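You operate a simulated robot arm through the tools that you are given. There is no shell and no other tool.

Carry out the task below with a simulated two-armed robot. There is one attempt and no reset: what you move stays moved.

## Task
On the top of the ironing board, fold the blue tea towel in half.
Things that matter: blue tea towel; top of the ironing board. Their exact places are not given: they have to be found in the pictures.

It is judged by the outcome, as a careful person would: the job done as asked, and still so three seconds after it is handed in. It fails if anything else is knocked over, pushed out of place, dropped, spilled or broken. Flat cloth is picked up by pressing the open fingertips on it (5 to 10 N) and closing them slowly along it; thin cloth reads only 2 to 8 mm in the jaws.

## Robot
Two 7-joint arms with two-finger grippers on one trunk, on a base that moves. Base frame: it is fixed to the floor where the robot stands at the start and does not move with it; the origin is under the middle of the robot, x ahead of it, y to its left, z up. Units: mm, degrees, N and s.
The left shoulder is at the start at [78, 151, 913], the right one opposite. With the tool pointing down near the work surface each hand reaches from about 100 to 760 mm from the robot's upright axis, wherever it stands, measured 20 degrees to its own side. Places, roughly: blue tea towel [-2250, -2750, 1000]; top of the ironing board [-2400, -2700, 900]. Payload 2.54 kg a hand.
Tool frame (each hand has its own): the origin (TCP) lies between the finger pads and is the grasp point; the fingertips stand 30 mm ahead of it; z points along the fingers, y is the line along which they close. The gripper opens to 116 mm; its body begins 95 mm behind the TCP.
Orientation is that of the tool frame in the base frame, as a unit quaternion [w, x, y, z]. With the fingers straight down and closing along the base's y, the tool's x points along the base's -x, its y along +y and its z along -z.

## Interface
- The arms move only by the tool move_arm. It takes "left_series", "right_series" or both (then of equal length, played together; a hand with none holds still); each is a list of rows, each an object (a shift or turn left out is 0, a gripper value left out holds the last) with "jaw": the closure, from 0 (fully open) to 1 (shut); "translation": the shift along the base's x, y, z in mm, a list of three; "rot": the turn, a rotation vector about the base's x, y, z in degrees, a list of three. In form: [{"jaw": jaw, "translation": [tx, ty, tz], "rot": [wx, wy, wz]}, ...]. A call has 1 to 20 rows; each row is the pose to reach, as a shift and turn from the pose commanded when the call began. Rows are played at 5 a second. More than 50 mm and 8.6 degrees between two rows, or a gripper value outside its range, and nothing of the call is played. Where a pose cannot be reached the arm comes as near as it can. A force on the tool above 40 N (or 10 N above the force at the start of the call, whichever is more), or a blocked arm, ends the call early, and 0.2 s more pass. The fingers move at their own pace (about 72 mm/s each) and stop on an object; they squeeze with about 29 N. The grip force told is the motor's: it shows also when the fingers shut on nothing. Time passes only in rows, and 0.2 s behind the last, so rows that repeat a pose let the fingers close. The reply holds the time, the measured pose of the TCP, the force on the tool along the base axes, the opening and the grip force, in the units named above and with some noise, with the torque about the TCP (base axes, N m) and any sound that the robot's microphone picked up, and new pictures: "views" is both (left out), scene, wrist or none (wrist: the cameras of the hands that moved).
- Cameras (640 x 400 px; columns grow to the right, rows downward): "scene" is now at [155.5, -12.8, 1100.1]; the picture's right is [-0.08, -1.00, 0.00], its down [-0.01, 0.00, -1.00] and it looks along [1.00, -0.08, -0.01] (base axes); focal length 255 px, centre (320, 200). "left" rides on the left gripper at [69, 15, -122] in its tool frame; the picture's right is [-0.21, 0.98, 0.00], its down [-0.83, -0.18, -0.53] and it looks along [-0.52, -0.11, 0.85] (tool axes); focal length 251 px, centre (320, 200). "right" rides on the right gripper at [69, -15, -122] in its tool frame; the picture's right is [0.21, 0.98, 0.00], its down [-0.83, 0.18, -0.53] and it looks along [-0.52, 0.11, 0.85] (tool axes); focal length 251 px, centre (320, 200).
- slide_trunk(by): slides the trunk up (or, below 0, down) by that many mm; the arms and the scene camera ride with it, the base frame stays. It gives what a move gives, with no picture.
- roll_base(legs): drives the robot by 1 to 6 legs, each [ahead, left, turn to the left] in mm, mm and degrees, along the robot's own axes; the way and the turn of a leg run together, so that a leg with both is an arc; at most 1500 mm and 180 degrees a leg. The arms and the cameras ride along, it lands a little off, and it stops where it bumps. It gives what a move gives, and a new picture of the scene camera.
- head_to(pan, tilt): turns the head with the scene camera to pan (to the left, within 80 degrees either way) and tilt (down, from -29 to 69), counted from straight ahead of the robot. It gives what a move gives, and a new picture of the scene camera.
- point_at(camera, pixels): for up to 12 pixels [column, row] of the newest picture of that camera ("zoom" is the newest enlarged one), the place [x, y, z] in the base frame of the surface seen there, good to about 2 mm, but the place of the scene camera against the robot may be out by one fixed shift of up to 18 mm in any direction. It takes no simulated time.
- enlarge(camera, box): a new picture of the part [left, top, right, bottom] of that camera's present view, enlarged. It takes no simulated time.
- hand_in(): hands the job in; it is judged then, once.

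Open the grippers and draw the arms clear of the work before you hand the job in, unless the task says otherwise.

The tools are called after "Emit:" as name(argument=value, ...) on one line, values as JSON. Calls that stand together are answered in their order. move_arm: Moves the arms, as the interface text tells. Its arguments: {"type":"object","properties":{"left_series":{"type":"array","items":{"type":"object","properties":{"jaw":{"type":"number"},"translation":{"type":"array","items":{"type":"number"}},"rot":{"type":"array","items":{"type":"number"}}}}},"right_series":{"type":"array","items":{"type":"object","properties":{"jaw":{"type":"number"},"translation":{"type":"array","items":{"type":"number"}},"rot":{"type":"array","items":{"type":"number"}}}}},"views":{"type":"string","enum":["both","scene","wrist","none"]}},"required":[]} The other tools are called the same way: slide_trunk (by) moves the trunk up or down; roll_base (legs) drives the base; head_to (pan, tilt) turns the head that bears the scene camera; point_at (camera, pixels) gives the place of the surface under pixels of a picture; enlarge (camera, box) takes an enlarged picture of a part of a camera's view; hand_in () hands the job in.

At the start:

```text
t: 0.0
left_ee_pos: [499.2, 177.5, 1129.6]
left_orientation: [0.0, 0.0, 1.0, -0.001]
left_force: [-0.7, 0.8, 0.6]
left_moment: [-0.02, 0.0, 0.01]
left_width: 116.1
left_gripper_force: 0.1
right_ee_pos: [388.1, -124.7, 1078.7]
right_orientation: [-0.001, 0.001, 1.0, 0.001]
right_force: [0.1, 0.4, 0.0]
right_moment: [0.0, -0.01, -0.03]
right_width: 115.9
right_gripper_force: 0.1
trunk travel left (down, up): [-150.0, 139.0]
robot x, y, heading: [2.9, -0.2, -0.2]
head pan, tilt (commanded): [-4.6, 0.4]
```

scene: 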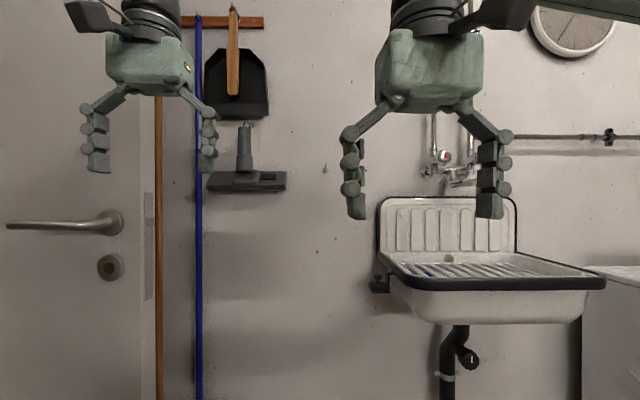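
right: 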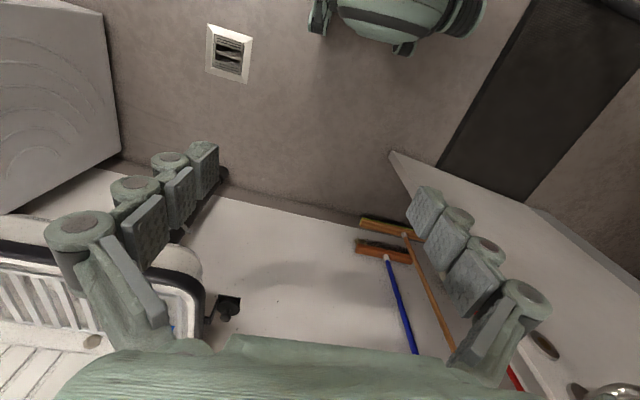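
left: 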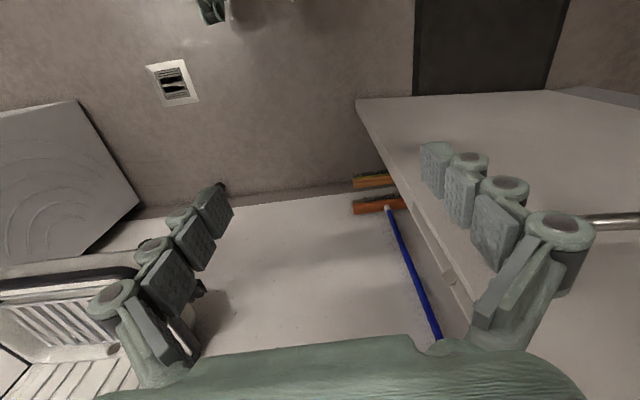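

The scene shows a wall with a sink and a door ahead; the ironing board is behind and to the right. I turn the head to the right to look around before driving.

Emit:
head_to(pan=-80, tilt=20)

```text
t: 1.5
left_ee_pos: [498.4, 176.6, 1130.5]
left_orientation: [0.0, 0.0, 1.0, 0.0]
left_force: [1.0, 0.1, 1.2]
left_moment: [-0.02, 0.03, 0.0]
left_width: 115.9
left_gripper_force: 0.0
right_ee_pos: [387.5, -124.8, 1077.8]
right_orientation: [0.001, 0.0, 1.0, 0.001]
right_force: [0.2, -0.5, 0.6]
right_moment: [0.02, 0.04, 0.0]
right_width: 116.1
right_gripper_force: 0.1
trunk travel left (down, up): [-150.0, 139.0]
robot x, y, heading: [-1.5, 0.0, -0.2]
head pan, tilt (commanded): [-80.0, 20.0]
```

scene: 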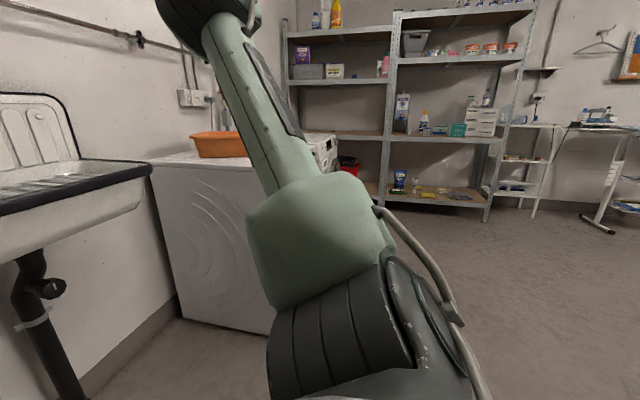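

The ironing board seems to start at the right edge (around 600,130). I measure several points to know clearances before turning.

Emit:
point_at(camera="scene", pixels=[[220, 133], [195, 155], [160, 170], [130, 165], [30, 110], [330, 140], [600, 120], [615, 175], [598, 225], [500, 250], [270, 330], [485, 215]])

Emit:
enlarge(camera="scene", box=[480, 40, 640, 240])

```text
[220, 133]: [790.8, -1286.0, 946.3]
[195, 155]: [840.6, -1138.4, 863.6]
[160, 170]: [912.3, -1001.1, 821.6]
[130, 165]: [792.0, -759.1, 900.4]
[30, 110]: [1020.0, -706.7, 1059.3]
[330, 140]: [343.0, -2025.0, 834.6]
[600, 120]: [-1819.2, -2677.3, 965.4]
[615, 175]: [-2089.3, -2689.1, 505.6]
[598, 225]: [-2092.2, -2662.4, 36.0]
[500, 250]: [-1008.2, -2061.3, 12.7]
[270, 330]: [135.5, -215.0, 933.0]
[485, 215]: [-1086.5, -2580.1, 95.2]
```

```text
2.00 times, centred on (560, 140) of scene
```

zoom: 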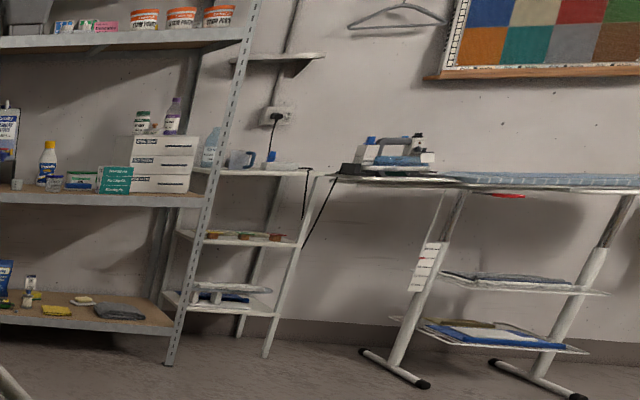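

The board stands along the wall at about y=-2700, x from -1850 leftwards. The turning circle of the arms (~600 mm) clears the sink (x>790), so I turn right in place and look from there.

Emit:
roll_base(legs=[[0, 0, -90]])

Emit:
head_to(pan=-50, tilt=10)

```text
t: 5.8
left_ee_pos: [185.9, -496.9, 1130.8]
left_orientation: [0.0, 0.702, 0.712, 0.001]
left_force: [0.6, 0.3, -0.1]
left_moment: [-0.03, 0.02, -0.03]
left_width: 116.2
left_gripper_force: 0.2
right_ee_pos: [-117.1, -388.9, 1079.0]
right_orientation: [0.001, 0.702, 0.712, 0.001]
right_force: [0.0, 0.0, 0.4]
right_moment: [0.02, 0.0, -0.03]
right_width: 116.0
right_gripper_force: 0.0
trunk travel left (down, up): [-150.0, 139.0]
robot x, y, heading: [-1.7, 1.8, -88.9]
head pan, tilt (commanded): [-80.0, 20.0]
```

scene: 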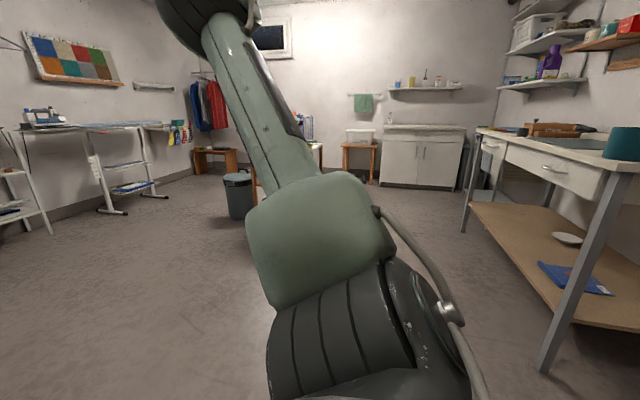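

```text
t: 6.7
left_ee_pos: [186.2, -495.9, 1129.6]
left_orientation: [-0.001, 0.701, 0.713, -0.001]
left_force: [0.8, 0.4, -0.4]
left_moment: [0.02, -0.02, 0.02]
left_width: 116.0
left_gripper_force: 0.0
right_ee_pos: [-117.3, -390.9, 1078.6]
right_orientation: [-0.001, 0.702, 0.713, 0.001]
right_force: [0.3, 0.7, -0.7]
right_moment: [0.04, 0.04, 0.02]
right_width: 116.1
right_gripper_force: 0.0
trunk travel left (down, up): [-150.0, 139.0]
robot x, y, heading: [-0.5, 1.5, -88.7]
head pan, tilt (commanded): [-50.0, 10.0]
```

scene: 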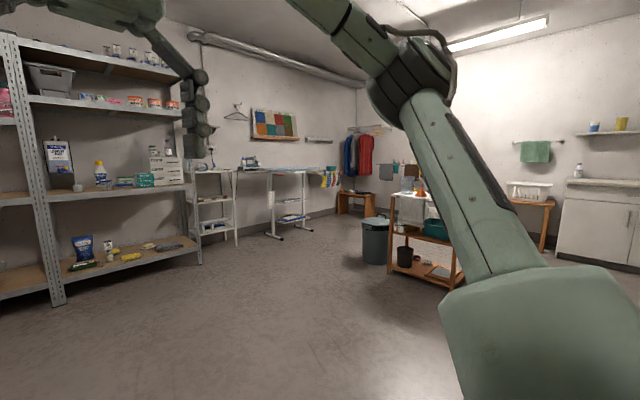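

The ironing board is around (290,170), with a bin at (376,240) and a cart at (425,240). I measure them to plan the drive.

Emit:
point_at(camera="scene", pixels=[[376, 262], [364, 240], [388, 260], [425, 278], [388, 263], [420, 200], [250, 162], [325, 169], [276, 237], [312, 232], [200, 262], [237, 243]])

Emit:
enlarge(camera="scene", box=[190, 120, 430, 270])

```text
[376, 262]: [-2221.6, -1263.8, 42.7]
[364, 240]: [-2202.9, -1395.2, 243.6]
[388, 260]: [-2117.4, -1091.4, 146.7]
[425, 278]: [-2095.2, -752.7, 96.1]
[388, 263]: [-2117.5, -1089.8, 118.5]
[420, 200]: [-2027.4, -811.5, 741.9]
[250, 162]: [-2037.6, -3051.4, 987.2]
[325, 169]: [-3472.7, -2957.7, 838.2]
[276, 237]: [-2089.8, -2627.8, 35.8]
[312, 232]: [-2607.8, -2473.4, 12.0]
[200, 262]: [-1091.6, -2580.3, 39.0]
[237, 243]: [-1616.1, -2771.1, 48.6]
```

```text
2.67 times, centred on (310, 195) of scene
```

zoom: 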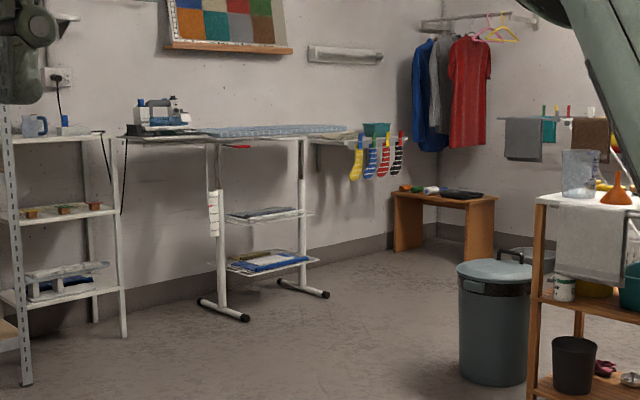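

I measure the board's outline and its top in the zoomed picture.

Emit:
point_at(camera="zoom", pixels=[[135, 141], [215, 141], [300, 136], [355, 134], [220, 131], [280, 127], [340, 126], [160, 128], [325, 295], [245, 318], [500, 375], [540, 200]])

```text
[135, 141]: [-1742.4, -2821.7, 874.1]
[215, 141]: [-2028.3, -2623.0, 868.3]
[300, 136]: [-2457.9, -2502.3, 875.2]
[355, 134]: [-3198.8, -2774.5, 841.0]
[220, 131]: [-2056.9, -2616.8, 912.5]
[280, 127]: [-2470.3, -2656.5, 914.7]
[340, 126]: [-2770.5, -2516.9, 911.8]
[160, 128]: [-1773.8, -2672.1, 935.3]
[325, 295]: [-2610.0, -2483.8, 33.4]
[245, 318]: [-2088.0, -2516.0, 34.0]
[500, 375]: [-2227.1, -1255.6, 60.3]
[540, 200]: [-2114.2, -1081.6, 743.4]
```

The board top is at z≈912, with its front edge at y≈-2500 and feet at x≈-2090 and -2610. I drive diagonally to about (-1500,-1800) then sideways to (-2250,-1900), passing clear of the bin at (-2220,-1260).

Emit:
roll_base(legs=[[900, -750, -1.2], [850, -750, 0]])

```text
t: 21.8
left_ee_pos: [-1368.4, -2218.1, 1130.1]
left_orientation: [-0.001, 0.708, 0.707, 0.0]
left_force: [-0.3, -1.1, -0.3]
left_moment: [-0.05, -0.01, -0.01]
left_width: 116.2
left_gripper_force: 0.1
right_ee_pos: [-1670.2, -2105.0, 1078.2]
right_orientation: [0.001, 0.709, 0.705, 0.001]
right_force: [-1.1, 0.7, 0.2]
right_moment: [0.01, -0.03, -0.02]
right_width: 116.0
right_gripper_force: 0.0
trunk travel left (down, up): [-150.0, 139.0]
robot x, y, heading: [-1543.6, -1720.0, -90.1]
head pan, tilt (commanded): [-50.0, 10.0]
```

scene: 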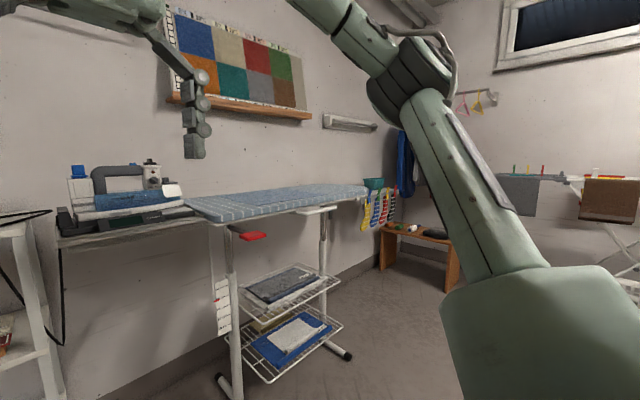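

The ironing board with a blue cloth (185–370, 185–220) is visible, with a machine at its near end (120,200). I drive sideways to stand in front of the cloth.

Emit:
roll_base(legs=[[130, -750, 0]])

Emit:
head_to(pan=0, tilt=25)

```text
t: 29.6
left_ee_pos: [-2143.0, -2345.8, 1129.3]
left_orientation: [0.0, 0.712, 0.702, 0.0]
left_force: [0.2, -0.1, -0.1]
left_moment: [0.04, -0.01, -0.02]
left_width: 115.9
left_gripper_force: 0.2
right_ee_pos: [-2443.3, -2230.9, 1077.7]
right_orientation: [0.001, 0.713, 0.702, 0.0]
right_force: [0.1, 0.4, -0.6]
right_moment: [-0.03, -0.01, -0.03]
right_width: 116.1
right_gripper_force: 0.0
trunk travel left (down, up): [-150.0, 139.0]
robot x, y, heading: [-2314.1, -1846.6, -91.0]
head pan, tilt (commanded): [-50.0, 10.0]
```

scene: 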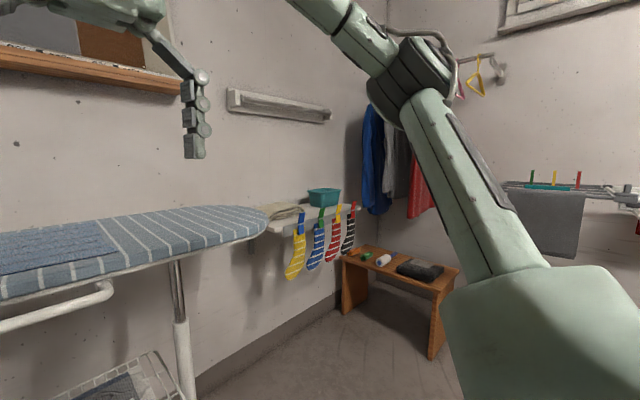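

```text
t: 30.8
left_ee_pos: [-2142.2, -2345.9, 1130.4]
left_orientation: [0.0, 0.711, 0.703, 0.001]
left_force: [0.4, 0.2, 0.3]
left_moment: [-0.03, 0.0, 0.03]
left_width: 115.8
left_gripper_force: 0.0
right_ee_pos: [-2442.8, -2231.2, 1078.8]
right_orientation: [0.001, 0.712, 0.702, 0.0]
right_force: [0.2, 0.0, 0.3]
right_moment: [-0.01, 0.02, -0.01]
right_width: 116.0
right_gripper_force: 0.0
trunk travel left (down, up): [-150.0, 139.0]
robot x, y, heading: [-2313.4, -1845.7, -90.6]
head pan, tilt (commanded): [0.0, 25.0]
```

scene: 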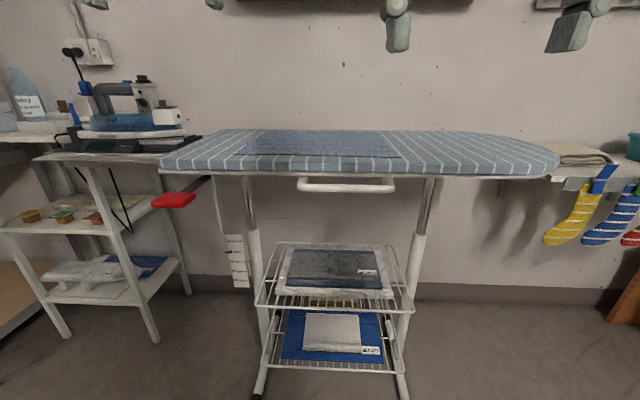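

The board cover is striped blue; the plain blue tea towel seems to lie on it at about (240–395, 130–157). I enlarge and raise the trunk later for a better view.

Emit:
enlarge(camera="scene", box=[150, 100, 470, 200])

Emit:
slide_trunk(by=139)

Emit:
head_to(pan=0, tilt=35)

```text
2.00 times, centred on (310, 150) of scene
```

zoom: 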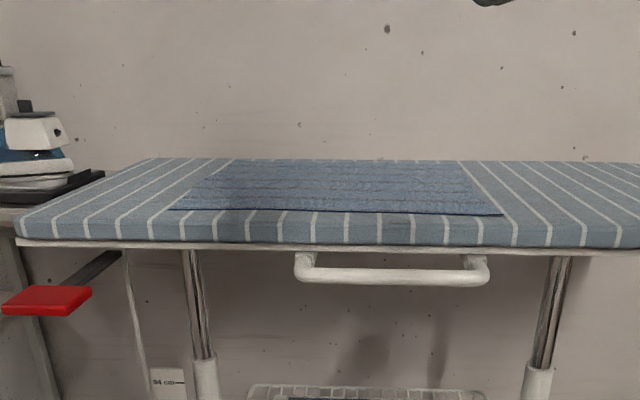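

```text
t: 32.4
left_ee_pos: [-2142.1, -2347.2, 1267.2]
left_orientation: [0.0, 0.712, 0.702, 0.0]
left_force: [0.2, 0.1, -0.4]
left_moment: [0.06, 0.01, 0.04]
left_width: 116.2
left_gripper_force: 0.2
right_ee_pos: [-2443.3, -2230.8, 1218.3]
right_orientation: [0.001, 0.712, 0.702, 0.001]
right_force: [0.2, 0.3, 0.5]
right_moment: [-0.01, 0.06, 0.02]
right_width: 116.0
right_gripper_force: 0.1
trunk travel left (down, up): [-289.0, 0.0]
robot x, y, heading: [-2316.4, -1842.7, -90.8]
head pan, tilt (commanded): [0.0, 25.0]
```

```text
t: 33.1
left_ee_pos: [-2142.2, -2345.4, 1269.5]
left_orientation: [0.0, 0.711, 0.703, 0.0]
left_force: [0.4, -0.1, 0.4]
left_moment: [-0.01, 0.02, -0.01]
left_width: 116.0
left_gripper_force: 0.0
right_ee_pos: [-2443.9, -2231.7, 1217.1]
right_orientation: [0.001, 0.711, 0.703, 0.001]
right_force: [-0.5, -0.5, -0.1]
right_moment: [0.01, 0.02, -0.05]
right_width: 116.1
right_gripper_force: 0.0
trunk travel left (down, up): [-289.0, 0.0]
robot x, y, heading: [-2311.6, -1843.6, -90.7]
head pan, tilt (commanded): [0.0, 35.0]
```

scene: 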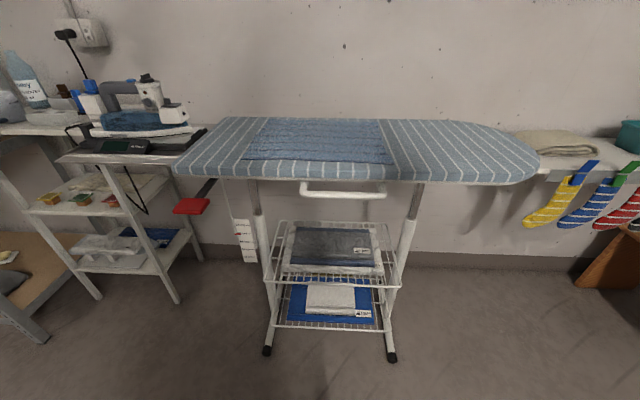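

Emit:
enlarge(camera="scene", box=[210, 95, 430, 205])

```text
2.91 times, centred on (320, 150) of scene
```

zoom: 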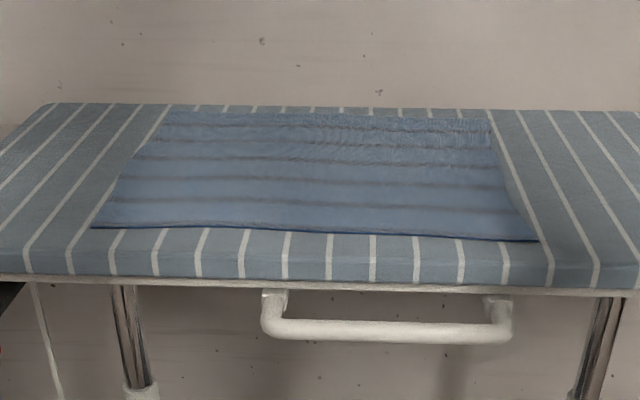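

The towel is clear in the zoom: corners near (90,227), (538,242), (490,118), (165,111). I measure them and the board edges.

Emit:
point_at(camera="zoom", pixels=[[94, 226], [310, 233], [534, 239], [490, 121], [325, 114], [170, 113], [310, 170], [420, 255], [200, 255], [310, 280], [320, 105], [600, 240]])

Emit:
point_at(camera="scene", pixels=[[180, 168], [222, 117], [200, 135], [160, 110], [190, 205], [520, 165], [345, 188]])

```text
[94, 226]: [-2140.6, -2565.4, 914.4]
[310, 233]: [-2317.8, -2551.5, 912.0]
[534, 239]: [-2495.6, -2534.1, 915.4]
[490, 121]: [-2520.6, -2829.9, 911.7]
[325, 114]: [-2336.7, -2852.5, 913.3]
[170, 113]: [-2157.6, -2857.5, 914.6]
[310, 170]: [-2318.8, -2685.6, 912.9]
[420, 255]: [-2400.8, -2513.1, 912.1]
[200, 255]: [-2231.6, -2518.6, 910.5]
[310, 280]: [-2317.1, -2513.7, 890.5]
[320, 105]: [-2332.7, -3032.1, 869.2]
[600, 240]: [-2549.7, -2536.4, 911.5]
```

```text
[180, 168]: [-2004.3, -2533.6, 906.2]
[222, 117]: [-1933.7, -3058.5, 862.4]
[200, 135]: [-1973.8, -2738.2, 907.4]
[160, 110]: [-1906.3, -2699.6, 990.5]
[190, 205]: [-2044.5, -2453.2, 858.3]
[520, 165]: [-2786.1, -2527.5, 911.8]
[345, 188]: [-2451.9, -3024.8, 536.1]
```

The towel measures about 358 × 295 mm, rotated by about 5°: near corners (-2140,-2565), (-2497,-2533), far corners (-2157,-2858), (-2522,-2831). I measure the wire shelves/feet below, and the far rim of the board, before moving closer.

Emit:
point_at(camera="scene", pixels=[[268, 352], [392, 357], [270, 283], [395, 285], [270, 325], [345, 182], [300, 183], [250, 255], [330, 320], [300, 118], [420, 121], [230, 118]])

Emit:
enlarge(camera="scene", box=[220, 170, 430, 370])

```text
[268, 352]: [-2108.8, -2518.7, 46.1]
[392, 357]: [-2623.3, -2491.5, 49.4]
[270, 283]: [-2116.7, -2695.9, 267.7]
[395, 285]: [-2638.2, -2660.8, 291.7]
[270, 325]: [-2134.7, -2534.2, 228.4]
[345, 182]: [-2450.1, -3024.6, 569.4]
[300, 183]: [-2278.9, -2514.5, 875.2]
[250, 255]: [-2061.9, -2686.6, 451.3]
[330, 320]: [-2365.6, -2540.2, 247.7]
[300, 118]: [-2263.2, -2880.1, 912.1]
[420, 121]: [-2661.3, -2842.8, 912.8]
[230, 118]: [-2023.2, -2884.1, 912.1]
```

```text
2.00 times, centred on (325, 270) of scene
```

zoom: 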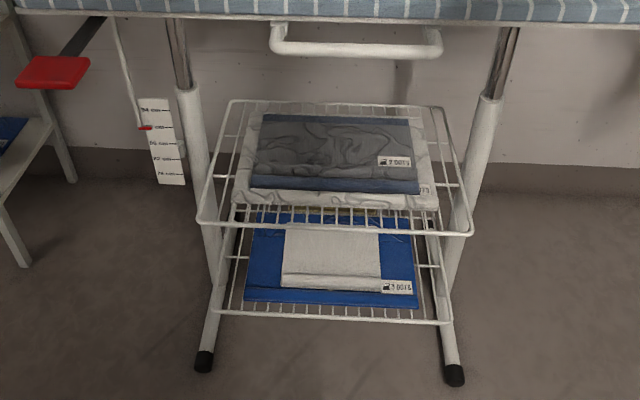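

The board's far rim is at y≈-2885, the feet end near y≈-2490 and the red lever is at (-2044,-2453). I drive ahead to y≈-2110 and turn about 4° right to square up with the towel.

Emit:
roll_base(legs=[[260, -15, -4.4]])

Emit:
head_to(pan=0, tilt=50)

```text
t: 35.0
left_ee_pos: [-2208.6, -2610.2, 1268.3]
left_orientation: [-0.001, 0.738, 0.675, 0.0]
left_force: [0.9, 0.1, -1.1]
left_moment: [0.04, -0.05, -0.01]
left_width: 116.1
left_gripper_force: 0.0
right_ee_pos: [-2499.6, -2472.9, 1218.1]
right_orientation: [0.001, 0.738, 0.674, 0.001]
right_force: [0.2, -0.7, -0.9]
right_moment: [0.04, -0.02, 0.02]
right_width: 116.1
right_gripper_force: 0.1
trunk travel left (down, up): [-289.0, 0.0]
robot x, y, heading: [-2340.9, -2097.1, -95.3]
head pan, tilt (commanded): [0.0, 35.0]
```

scene: 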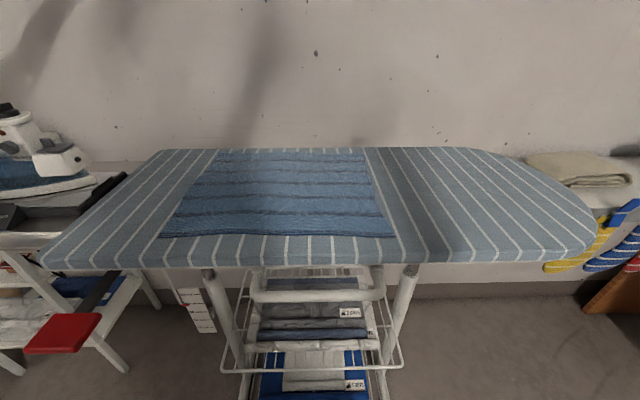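

```text
t: 35.8
left_ee_pos: [-2207.6, -2610.0, 1268.6]
left_orientation: [0.0, 0.738, 0.675, 0.0]
left_force: [-0.3, -1.1, 0.4]
left_moment: [0.0, -0.01, 0.03]
left_width: 115.9
left_gripper_force: 0.0
right_ee_pos: [-2499.8, -2472.1, 1216.8]
right_orientation: [0.001, 0.738, 0.674, 0.0]
right_force: [-0.1, -0.2, 0.4]
right_moment: [0.03, 0.03, 0.02]
right_width: 116.1
right_gripper_force: 0.0
trunk travel left (down, up): [-289.0, 0.0]
robot x, y, heading: [-2339.1, -2093.5, -95.1]
head pan, tilt (commanded): [0.0, 50.0]
```

scene: 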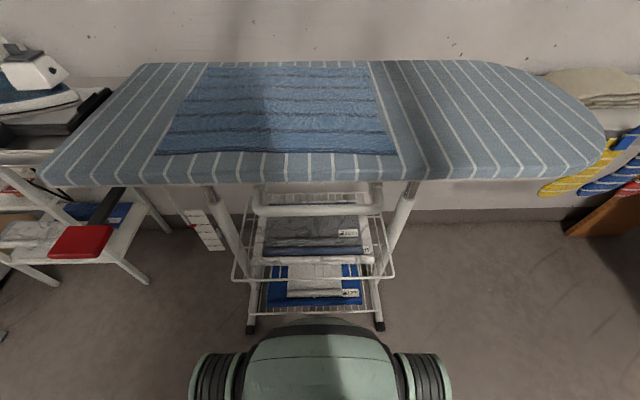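

The robot's base is now visible at the bottom (front around (320,320)); I measure its distance to the feet and re-measure the towel corners.

Emit:
point_at(camera="scene", pixels=[[320, 325], [205, 360], [435, 360], [250, 328], [380, 327], [158, 153], [394, 153], [367, 68], [209, 68], [280, 110], [300, 182], [290, 62]])

Emit:
enlarge(camera="scene", box=[130, 40, 430, 200])

```text
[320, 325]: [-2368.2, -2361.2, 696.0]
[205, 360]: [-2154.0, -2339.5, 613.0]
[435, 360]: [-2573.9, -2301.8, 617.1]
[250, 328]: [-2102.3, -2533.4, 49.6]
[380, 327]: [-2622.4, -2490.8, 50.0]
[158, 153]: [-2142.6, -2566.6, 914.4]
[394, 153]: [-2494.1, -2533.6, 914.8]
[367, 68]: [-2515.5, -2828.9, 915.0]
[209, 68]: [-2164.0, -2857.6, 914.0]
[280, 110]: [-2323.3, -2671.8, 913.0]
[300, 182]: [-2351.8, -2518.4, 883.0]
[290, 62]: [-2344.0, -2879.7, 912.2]
```

```text
2.13 times, centred on (280, 120) of scene
```

zoom: 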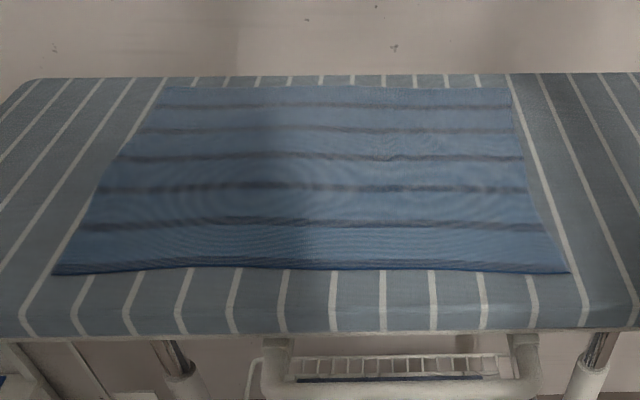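

The base front is about 265 mm ahead of the axis with ~150 mm left to the board. Before shifting a little left and ahead to center on the towel I check the red lever (80,240) and its surroundings.

Emit:
point_at(camera="scene", pixels=[[80, 240], [60, 258], [110, 228], [98, 258], [105, 210], [130, 280], [195, 375], [215, 355]])

Emit:
head_to(pan=50, tilt=45)

```text
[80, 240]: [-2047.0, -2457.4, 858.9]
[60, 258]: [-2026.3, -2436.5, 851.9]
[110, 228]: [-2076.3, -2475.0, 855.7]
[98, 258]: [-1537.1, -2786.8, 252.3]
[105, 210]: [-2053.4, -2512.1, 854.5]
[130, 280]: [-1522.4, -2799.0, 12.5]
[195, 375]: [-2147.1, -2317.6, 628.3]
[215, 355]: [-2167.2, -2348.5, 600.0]
```

```text
t: 36.9
left_ee_pos: [-2209.0, -2609.9, 1269.0]
left_orientation: [0.0, 0.738, 0.675, 0.0]
left_force: [0.0, -0.3, 0.1]
left_moment: [-0.02, -0.03, 0.01]
left_width: 116.0
left_gripper_force: 0.1
right_ee_pos: [-2498.4, -2472.5, 1218.3]
right_orientation: [0.001, 0.738, 0.675, 0.0]
right_force: [-0.7, -0.1, 0.5]
right_moment: [0.0, 0.02, 0.0]
right_width: 116.0
right_gripper_force: 0.0
trunk travel left (down, up): [-289.0, 0.0]
robot x, y, heading: [-2341.9, -2096.6, -94.9]
head pan, tilt (commanded): [50.0, 45.0]
```

scene: 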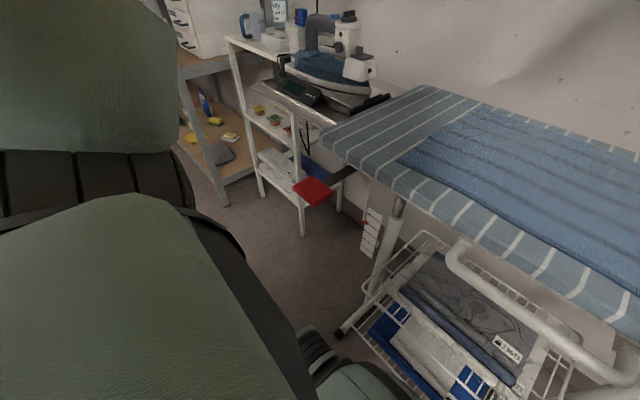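

The lever sits at z≈855, y≈-2440 to -2475, above the base top and clear of the shoulder. I shift the base 55 mm ahead and 45 mm to the left.

Emit:
roll_base(legs=[[55, 45, 0]])

Emit:
head_to(pan=0, tilt=50)

```text
t: 38.1
left_ee_pos: [-2167.5, -2667.6, 1268.5]
left_orientation: [0.0, 0.737, 0.675, 0.0]
left_force: [1.0, 0.7, -0.9]
left_moment: [0.08, 0.06, 0.0]
left_width: 116.1
left_gripper_force: 0.0
right_ee_pos: [-2459.1, -2530.4, 1217.7]
right_orientation: [0.001, 0.738, 0.675, 0.001]
right_force: [-0.3, 0.0, 0.9]
right_moment: [0.01, 0.02, 0.02]
right_width: 115.9
right_gripper_force: 0.1
trunk travel left (down, up): [-289.0, 0.0]
robot x, y, heading: [-2301.5, -2155.5, -95.0]
head pan, tilt (commanded): [50.0, 45.0]
```

scene: 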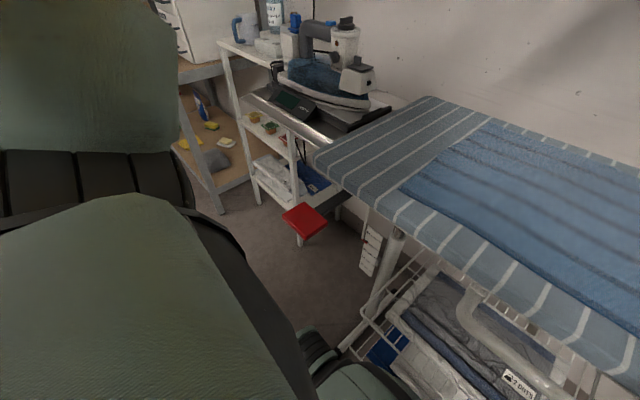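

```text
t: 39.2
left_ee_pos: [-2168.5, -2666.9, 1269.3]
left_orientation: [-0.001, 0.738, 0.675, 0.0]
left_force: [-0.2, 0.2, 0.7]
left_moment: [0.04, -0.02, -0.04]
left_width: 115.8
left_gripper_force: 0.1
right_ee_pos: [-2458.2, -2530.6, 1218.8]
right_orientation: [0.001, 0.738, 0.675, 0.0]
right_force: [-0.5, 0.1, 0.5]
right_moment: [0.0, -0.01, 0.01]
right_width: 116.2
right_gripper_force: 0.2
trunk travel left (down, up): [-289.0, 0.0]
robot x, y, heading: [-2299.2, -2151.9, -95.4]
head pan, tilt (commanded): [0.0, 50.0]
```

scene: 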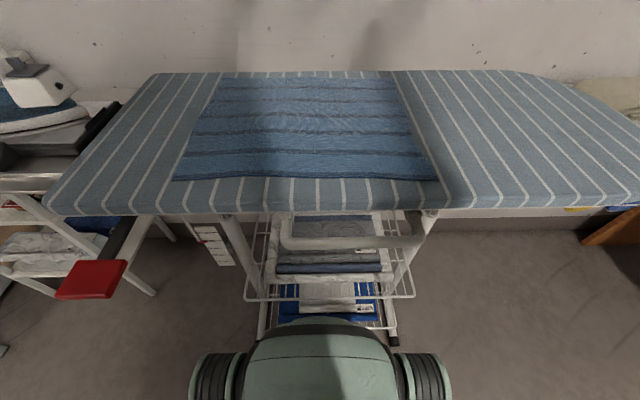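

The robot stands at (-2300,-2153) squared to the towel. I now bring both hands above the far corners (about z=1060), tilting the fingers 25° forward, and look with the wrist cameras.

Emit:
move_arm(left_series=[{"jaw": 0.3, "translation": [-3, -22, -26], "rot": [-3.1, 0.27, 0]}, {"jaw": 0.5, "translation": [-6, -43, -52], "rot": [-6.2, 0.55, 0]}, {"jaw": 0.6, "translation": [-9, -65, -78], "rot": [-9.3, 0.8, 0]}, {"jaw": 0.6, "translation": [-12, -87, -104], "rot": [-12.5, 1.1, 0]}, {"jaw": 0.6, "translation": [-16, -108, -130], "rot": [-15.6, 1.4, 0]}, {"jaw": 0.6, "translation": [-19, -130, -157], "rot": [-18.7, 1.6, 0]}, {"jaw": 0.6, "translation": [-22, -151, -183], "rot": [-21.8, 1.9, 0]}, {"jaw": 0.6, "translation": [-25, -173, -209], "rot": [-24.9, 2.2, 0]}, {"jaw": 0.6, "translation": [-25, -173, -209], "rot": [-24.9, 2.2, 0]}], right_series=[{"jaw": 0.3, "translation": [-3, -36, -20], "rot": [-3.1, 0.27, 0]}, {"jaw": 0.5, "translation": [-7, -72, -39], "rot": [-6.2, 0.55, 0]}, {"jaw": 0.6, "translation": [-10, -108, -59], "rot": [-9.3, 0.8, 0]}, {"jaw": 0.6, "translation": [-13, -144, -79], "rot": [-12.5, 1.1, 0]}, {"jaw": 0.6, "translation": [-17, -180, -99], "rot": [-15.6, 1.4, 0]}, {"jaw": 0.6, "translation": [-20, -216, -118], "rot": [-18.7, 1.6, 0]}, {"jaw": 0.6, "translation": [-24, -252, -138], "rot": [-21.8, 1.9, 0]}, {"jaw": 0.6, "translation": [-27, -288, -158], "rot": [-24.9, 2.2, 0]}, {"jaw": 0.6, "translation": [-27, -288, -158], "rot": [-24.9, 2.2, 0]}], views="both")

```text
t: 41.2
left_ee_pos: [-2194.2, -2841.3, 1057.3]
left_orientation: [0.148, 0.719, 0.66, -0.16]
left_force: [-0.9, 0.4, 0.3]
left_moment: [-0.01, -0.01, -0.03]
left_width: 46.2
left_gripper_force: 0.1
right_ee_pos: [-2486.8, -2817.9, 1061.0]
right_orientation: [0.148, 0.72, 0.659, -0.159]
right_force: [0.3, 0.4, -0.1]
right_moment: [0.03, 0.01, 0.0]
right_width: 46.7
right_gripper_force: 0.1
trunk travel left (down, up): [-289.0, 0.0]
robot x, y, heading: [-2300.1, -2155.8, -95.1]
head pan, tilt (commanded): [0.0, 50.0]
```

scene: 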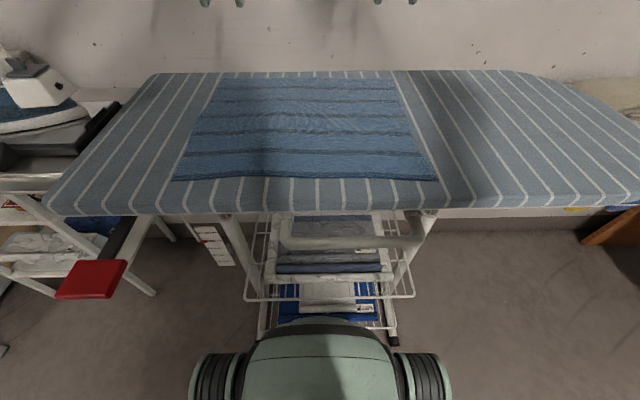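
right: 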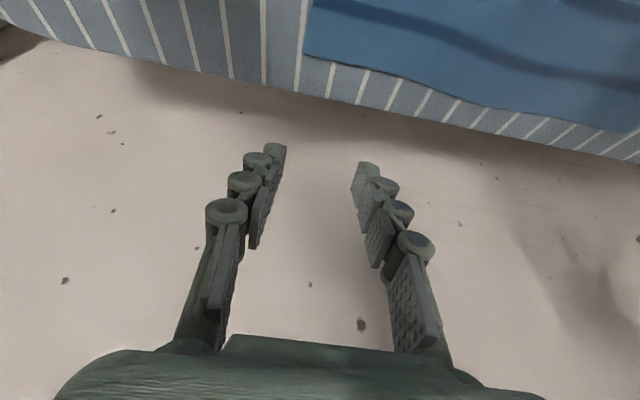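
left: 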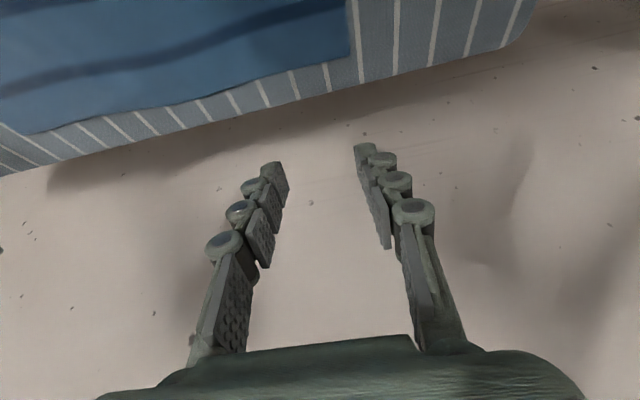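

The wrist pictures show the far towel corners: in "right" at about (304,58), in "left" at about (352,55). I measure them with the wrist cameras for accurate places, along with the board rim.

Emit:
point_at(camera="left", pixels=[[349, 55], [300, 74], [200, 98], [100, 115], [300, 100], [30, 133], [272, 168], [362, 150]])

Emit:
point_at(camera="right", pixels=[[306, 56], [340, 64], [400, 78], [500, 110], [330, 98], [620, 132], [278, 150], [365, 168]])

```text
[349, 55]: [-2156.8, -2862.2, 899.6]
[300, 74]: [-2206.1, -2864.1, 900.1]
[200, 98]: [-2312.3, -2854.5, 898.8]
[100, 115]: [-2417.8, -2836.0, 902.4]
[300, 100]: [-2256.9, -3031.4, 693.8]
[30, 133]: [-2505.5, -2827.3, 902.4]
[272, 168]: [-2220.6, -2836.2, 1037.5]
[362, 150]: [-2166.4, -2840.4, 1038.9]
```

```text
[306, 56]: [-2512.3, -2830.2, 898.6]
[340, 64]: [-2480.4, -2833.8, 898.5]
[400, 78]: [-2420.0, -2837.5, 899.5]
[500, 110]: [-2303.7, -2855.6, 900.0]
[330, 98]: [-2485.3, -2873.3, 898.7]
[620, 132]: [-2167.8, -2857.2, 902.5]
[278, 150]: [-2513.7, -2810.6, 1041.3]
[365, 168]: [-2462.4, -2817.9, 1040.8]
```

The wrist cameras put the towel top at z≈900, with far corners at (-2157,-2862) and (-2512,-2830), so the scene camera is about 13 mm high in z. I bring the tools upright again at z=960 over the grip points, 30 mm in from the corners.

Emit:
move_arm(left_series=[{"jaw": 0.65, "translation": [0, -3, -25], "rot": [6.2, -0.55, 0]}, {"jaw": 0.65, "translation": [0, -5, -50], "rot": [12.5, -1.1, 0]}, {"jaw": 0.65, "translation": [0, -8, -75], "rot": [18.7, -1.6, 0]}, {"jaw": 0.65, "translation": [0, -10, -95], "rot": [24.9, -2.2, 0]}, {"jaw": 0.65, "translation": [0, -10, -100], "rot": [24.9, -2.2, 0]}], right_series=[{"jaw": 0.65, "translation": [0, -1, -25], "rot": [6.2, -0.55, 0]}, {"jaw": 0.65, "translation": [0, -1, -50], "rot": [12.5, -1.1, 0]}, {"jaw": 0.65, "translation": [0, -2, -75], "rot": [18.7, -1.6, 0]}, {"jaw": 0.65, "translation": [0, -2, -95], "rot": [24.9, -2.2, 0]}, {"jaw": 0.65, "translation": [0, -2, -100], "rot": [24.9, -2.2, 0]}], views="both")

```text
t: 42.4
left_ee_pos: [-2194.0, -2849.7, 959.8]
left_orientation: [-0.001, 0.737, 0.676, 0.0]
left_force: [-0.1, 0.9, -0.4]
left_moment: [-0.01, 0.02, -0.03]
left_width: 41.0
left_gripper_force: 0.2
right_ee_pos: [-2486.7, -2819.6, 960.4]
right_orientation: [0.001, 0.738, 0.675, 0.001]
right_force: [-0.3, -0.1, -0.5]
right_moment: [-0.03, -0.01, 0.03]
right_width: 40.6
right_gripper_force: 0.0
trunk travel left (down, up): [-289.0, 0.0]
robot x, y, heading: [-2305.6, -2149.9, -95.2]
head pan, tilt (commanded): [0.0, 50.0]
```

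scene: 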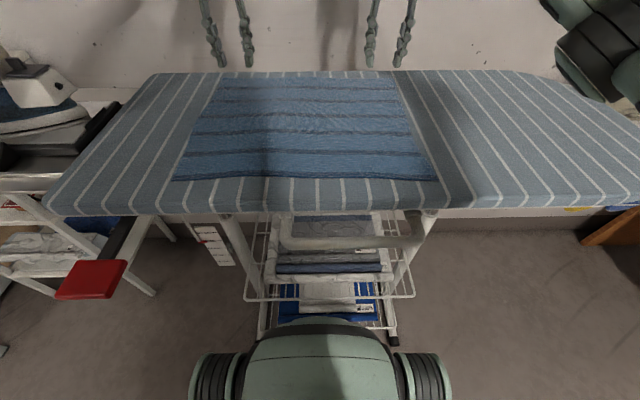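
right: 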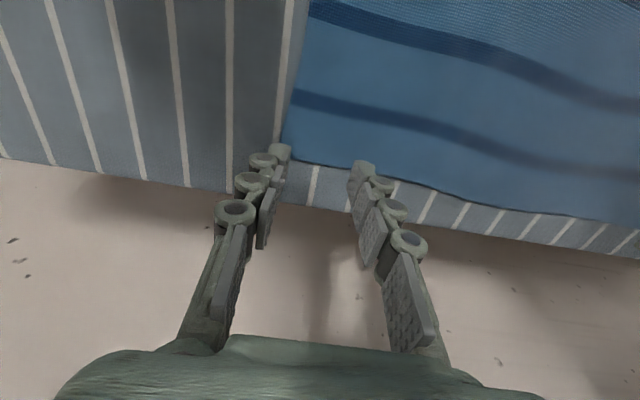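
left: 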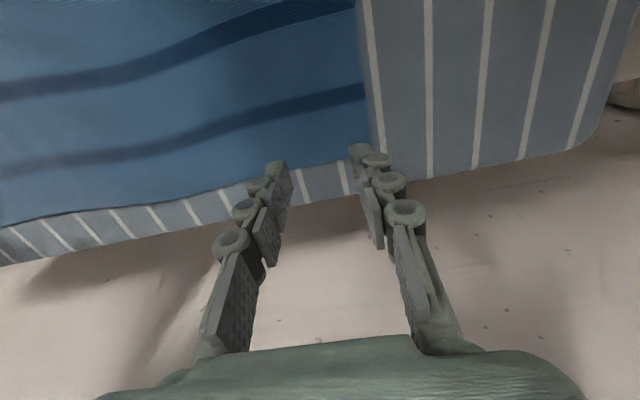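

The tips are 30 mm above the towel, apparently just inside the far edge. I measure the tips and edge once more before pressing down.

Emit:
point_at(camera="left", pixels=[[275, 166], [358, 148], [362, 158], [366, 152], [330, 166], [240, 184], [322, 168], [355, 110]])

Emit:
point_at(camera="right", pixels=[[280, 148], [364, 166], [300, 163], [340, 168], [400, 180], [293, 110], [345, 170]])

Emit:
enlarge(camera="left", box=[220, 90, 440, 230])

Emit:
enlarge(camera="right", box=[210, 90, 430, 230])

```text
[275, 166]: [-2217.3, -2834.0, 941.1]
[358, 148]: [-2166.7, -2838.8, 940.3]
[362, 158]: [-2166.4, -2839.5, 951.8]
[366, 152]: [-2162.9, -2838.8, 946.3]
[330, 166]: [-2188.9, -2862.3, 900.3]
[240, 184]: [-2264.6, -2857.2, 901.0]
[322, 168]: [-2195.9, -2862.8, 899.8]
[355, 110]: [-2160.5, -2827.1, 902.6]
```

```text
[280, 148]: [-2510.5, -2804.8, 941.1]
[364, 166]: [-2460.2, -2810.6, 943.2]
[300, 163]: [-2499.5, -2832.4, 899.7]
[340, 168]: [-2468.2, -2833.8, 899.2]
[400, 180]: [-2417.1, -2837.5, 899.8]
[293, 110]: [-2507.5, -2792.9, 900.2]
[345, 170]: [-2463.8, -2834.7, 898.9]
```

```text
2.86 times, centred on (330, 160) of left
```

zoom: 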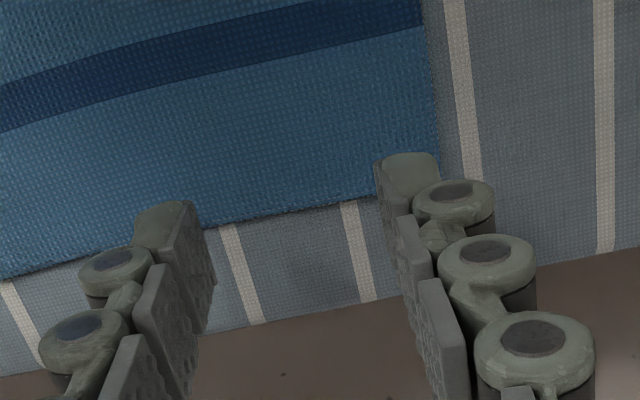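

```text
2.86 times, centred on (320, 160) of right
```

zoom: 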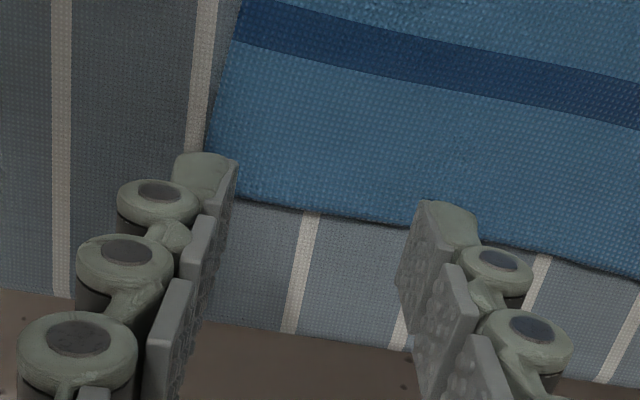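

Finger pads span about 32 mm in y, reaching just to the far edge; the right hand's outer finger is a bit close to the side edge, so I shift it 8 mm inward (left 4 mm), and lower both to just above the cloth.

Emit:
move_arm(left_series=[{"jaw": 0.65, "translation": [-2, 0, -10]}, {"jaw": 0.65, "translation": [-4, 0, -20]}, {"jaw": 0.65, "translation": [-4, 0, -26]}, {"jaw": 0.65, "translation": [-4, 0, -28]}], right_series=[{"jaw": 0.65, "translation": [4, 0, -10]}, {"jaw": 0.65, "translation": [8, 0, -20]}, {"jaw": 0.65, "translation": [8, 0, -26]}, {"jaw": 0.65, "translation": [8, 0, -28]}], views="wrist")

```text
t: 43.4
left_ee_pos: [-2198.9, -2850.5, 930.4]
left_orientation: [0.001, 0.737, 0.676, -0.001]
left_force: [0.3, -0.2, -0.2]
left_moment: [0.0, 0.03, 0.03]
left_width: 40.9
left_gripper_force: 0.0
right_ee_pos: [-2476.9, -2820.2, 930.7]
right_orientation: [0.001, 0.738, 0.675, 0.0]
right_force: [-0.5, -0.9, 2.0]
right_moment: [0.0, 0.05, -0.03]
right_width: 40.7
right_gripper_force: 0.0
trunk travel left (down, up): [-289.0, 0.0]
robot x, y, heading: [-2301.3, -2153.2, -95.1]
head pan, tilt (commanded): [0.0, 50.0]
```

right: 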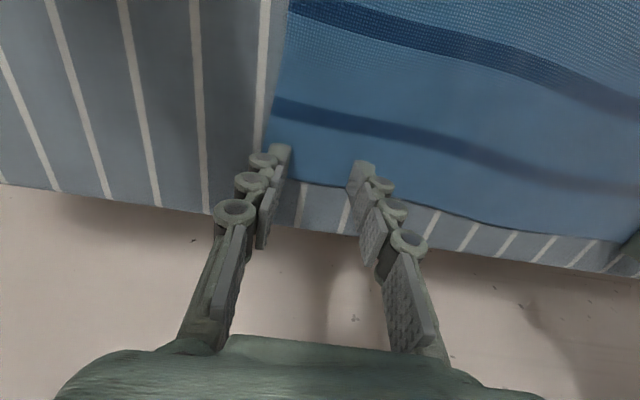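
left: 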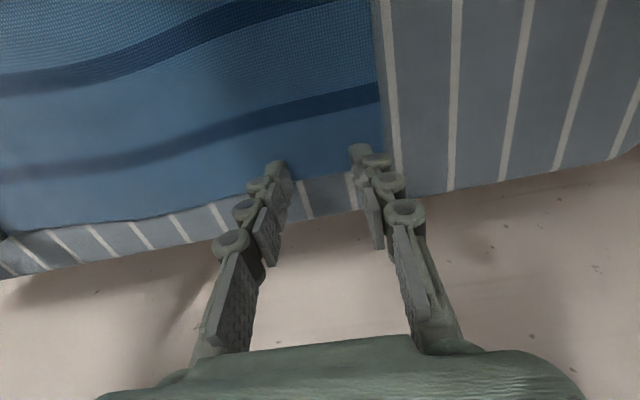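

The right hand reads about 2 N: it is just touching; the left is not yet. I lower both in small steps of 1–2 mm.

Emit:
move_arm(left_series=[{"jaw": 0.65, "translation": [0, 0, -1]}, {"jaw": 0.65, "translation": [0, 0, -2]}, {"jaw": 0.65, "translation": [0, 0, -2]}], right_series=[{"jaw": 0.65, "translation": [0, 0, -0.5]}, {"jaw": 0.65, "translation": [0, 0, -1]}, {"jaw": 0.65, "translation": [0, 0, -1]}], views="none")

```text
t: 44.2
left_ee_pos: [-2198.2, -2850.7, 931.4]
left_orientation: [0.001, 0.738, 0.675, -0.001]
left_force: [-0.2, 2.4, 7.2]
left_moment: [0.09, 0.04, -0.02]
left_width: 40.6
left_gripper_force: 0.2
right_ee_pos: [-2476.6, -2819.1, 931.3]
right_orientation: [0.001, 0.737, 0.675, 0.0]
right_force: [0.1, -0.8, 2.6]
right_moment: [-0.02, -0.02, 0.02]
right_width: 40.6
right_gripper_force: 0.0
trunk travel left (down, up): [-289.0, 0.0]
robot x, y, heading: [-2302.0, -2153.4, -95.1]
head pan, tilt (commanded): [0.0, 50.0]
```

Left presses with 7 N; right still 2.6 N, so I press the right 1.5 mm further.

Emit:
move_arm(right_series=[{"jaw": 0.65, "translation": [0, 0, -0.8]}, {"jaw": 0.65, "translation": [0, 0, -1.5]}, {"jaw": 0.65, "translation": [0, 0, -1.5]}], views="none")

```text
t: 45.0
left_ee_pos: [-2197.3, -2850.7, 930.7]
left_orientation: [0.001, 0.737, 0.676, -0.002]
left_force: [0.2, -0.1, 8.8]
left_moment: [0.02, 0.03, -0.03]
left_width: 40.6
left_gripper_force: 0.0
right_ee_pos: [-2476.5, -2818.6, 931.3]
right_orientation: [0.002, 0.738, 0.675, -0.001]
right_force: [-0.8, -1.2, 9.1]
right_moment: [-0.05, 0.12, 0.02]
right_width: 41.0
right_gripper_force: 0.6
trunk travel left (down, up): [-289.0, 0.0]
robot x, y, heading: [-2304.1, -2155.4, -94.9]
head pan, tilt (commanded): [0.0, 50.0]
```

Both hands now press with about 9 N. I close both slowly along the cloth.

Emit:
move_arm(left_series=[{"jaw": 0.67}, {"jaw": 0.69}, {"jaw": 0.71}, {"jaw": 0.73}, {"jaw": 0.75}, {"jaw": 0.77}, {"jaw": 0.79}, {"jaw": 0.81}, {"jaw": 0.83}, {"jaw": 0.85}, {"jaw": 0.87}, {"jaw": 0.89}, {"jaw": 0.91}, {"jaw": 0.93}, {"jaw": 0.95}, {"jaw": 0.97}, {"jaw": 1.0}, {"jaw": 1.0}, {"jaw": 1.0}], right_series=[{"jaw": 0.67}, {"jaw": 0.69}, {"jaw": 0.71}, {"jaw": 0.73}, {"jaw": 0.75}, {"jaw": 0.77}, {"jaw": 0.79}, {"jaw": 0.81}, {"jaw": 0.83}, {"jaw": 0.85}, {"jaw": 0.87}, {"jaw": 0.89}, {"jaw": 0.91}, {"jaw": 0.93}, {"jaw": 0.95}, {"jaw": 0.97}, {"jaw": 1.0}, {"jaw": 1.0}, {"jaw": 1.0}], views="both")

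```text
t: 49.0
left_ee_pos: [-2198.4, -2851.3, 930.2]
left_orientation: [0.001, 0.738, 0.675, 0.0]
left_force: [-2.1, -0.3, 9.5]
left_moment: [0.03, -0.06, 0.04]
left_width: 1.7
left_gripper_force: 31.6
right_ee_pos: [-2477.7, -2819.0, 930.1]
right_orientation: [0.001, 0.737, 0.675, 0.0]
right_force: [5.1, -0.6, 11.2]
right_moment: [0.0, -0.11, 0.03]
right_width: 2.0
right_gripper_force: 31.5
trunk travel left (down, up): [-289.0, 0.0]
robot x, y, heading: [-2304.2, -2153.1, -94.9]
head pan, tilt (commanded): [0.0, 50.0]
```

scene: 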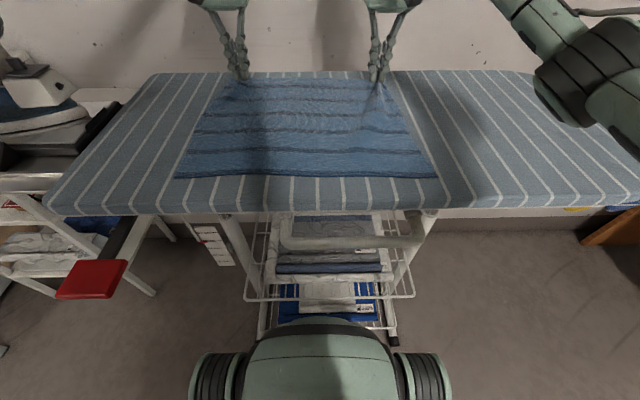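
right: 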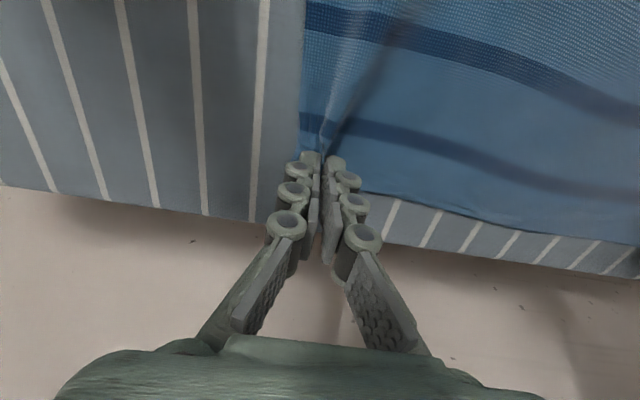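
left: 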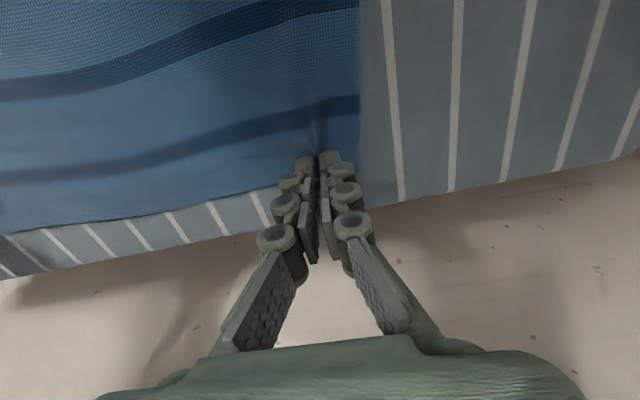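

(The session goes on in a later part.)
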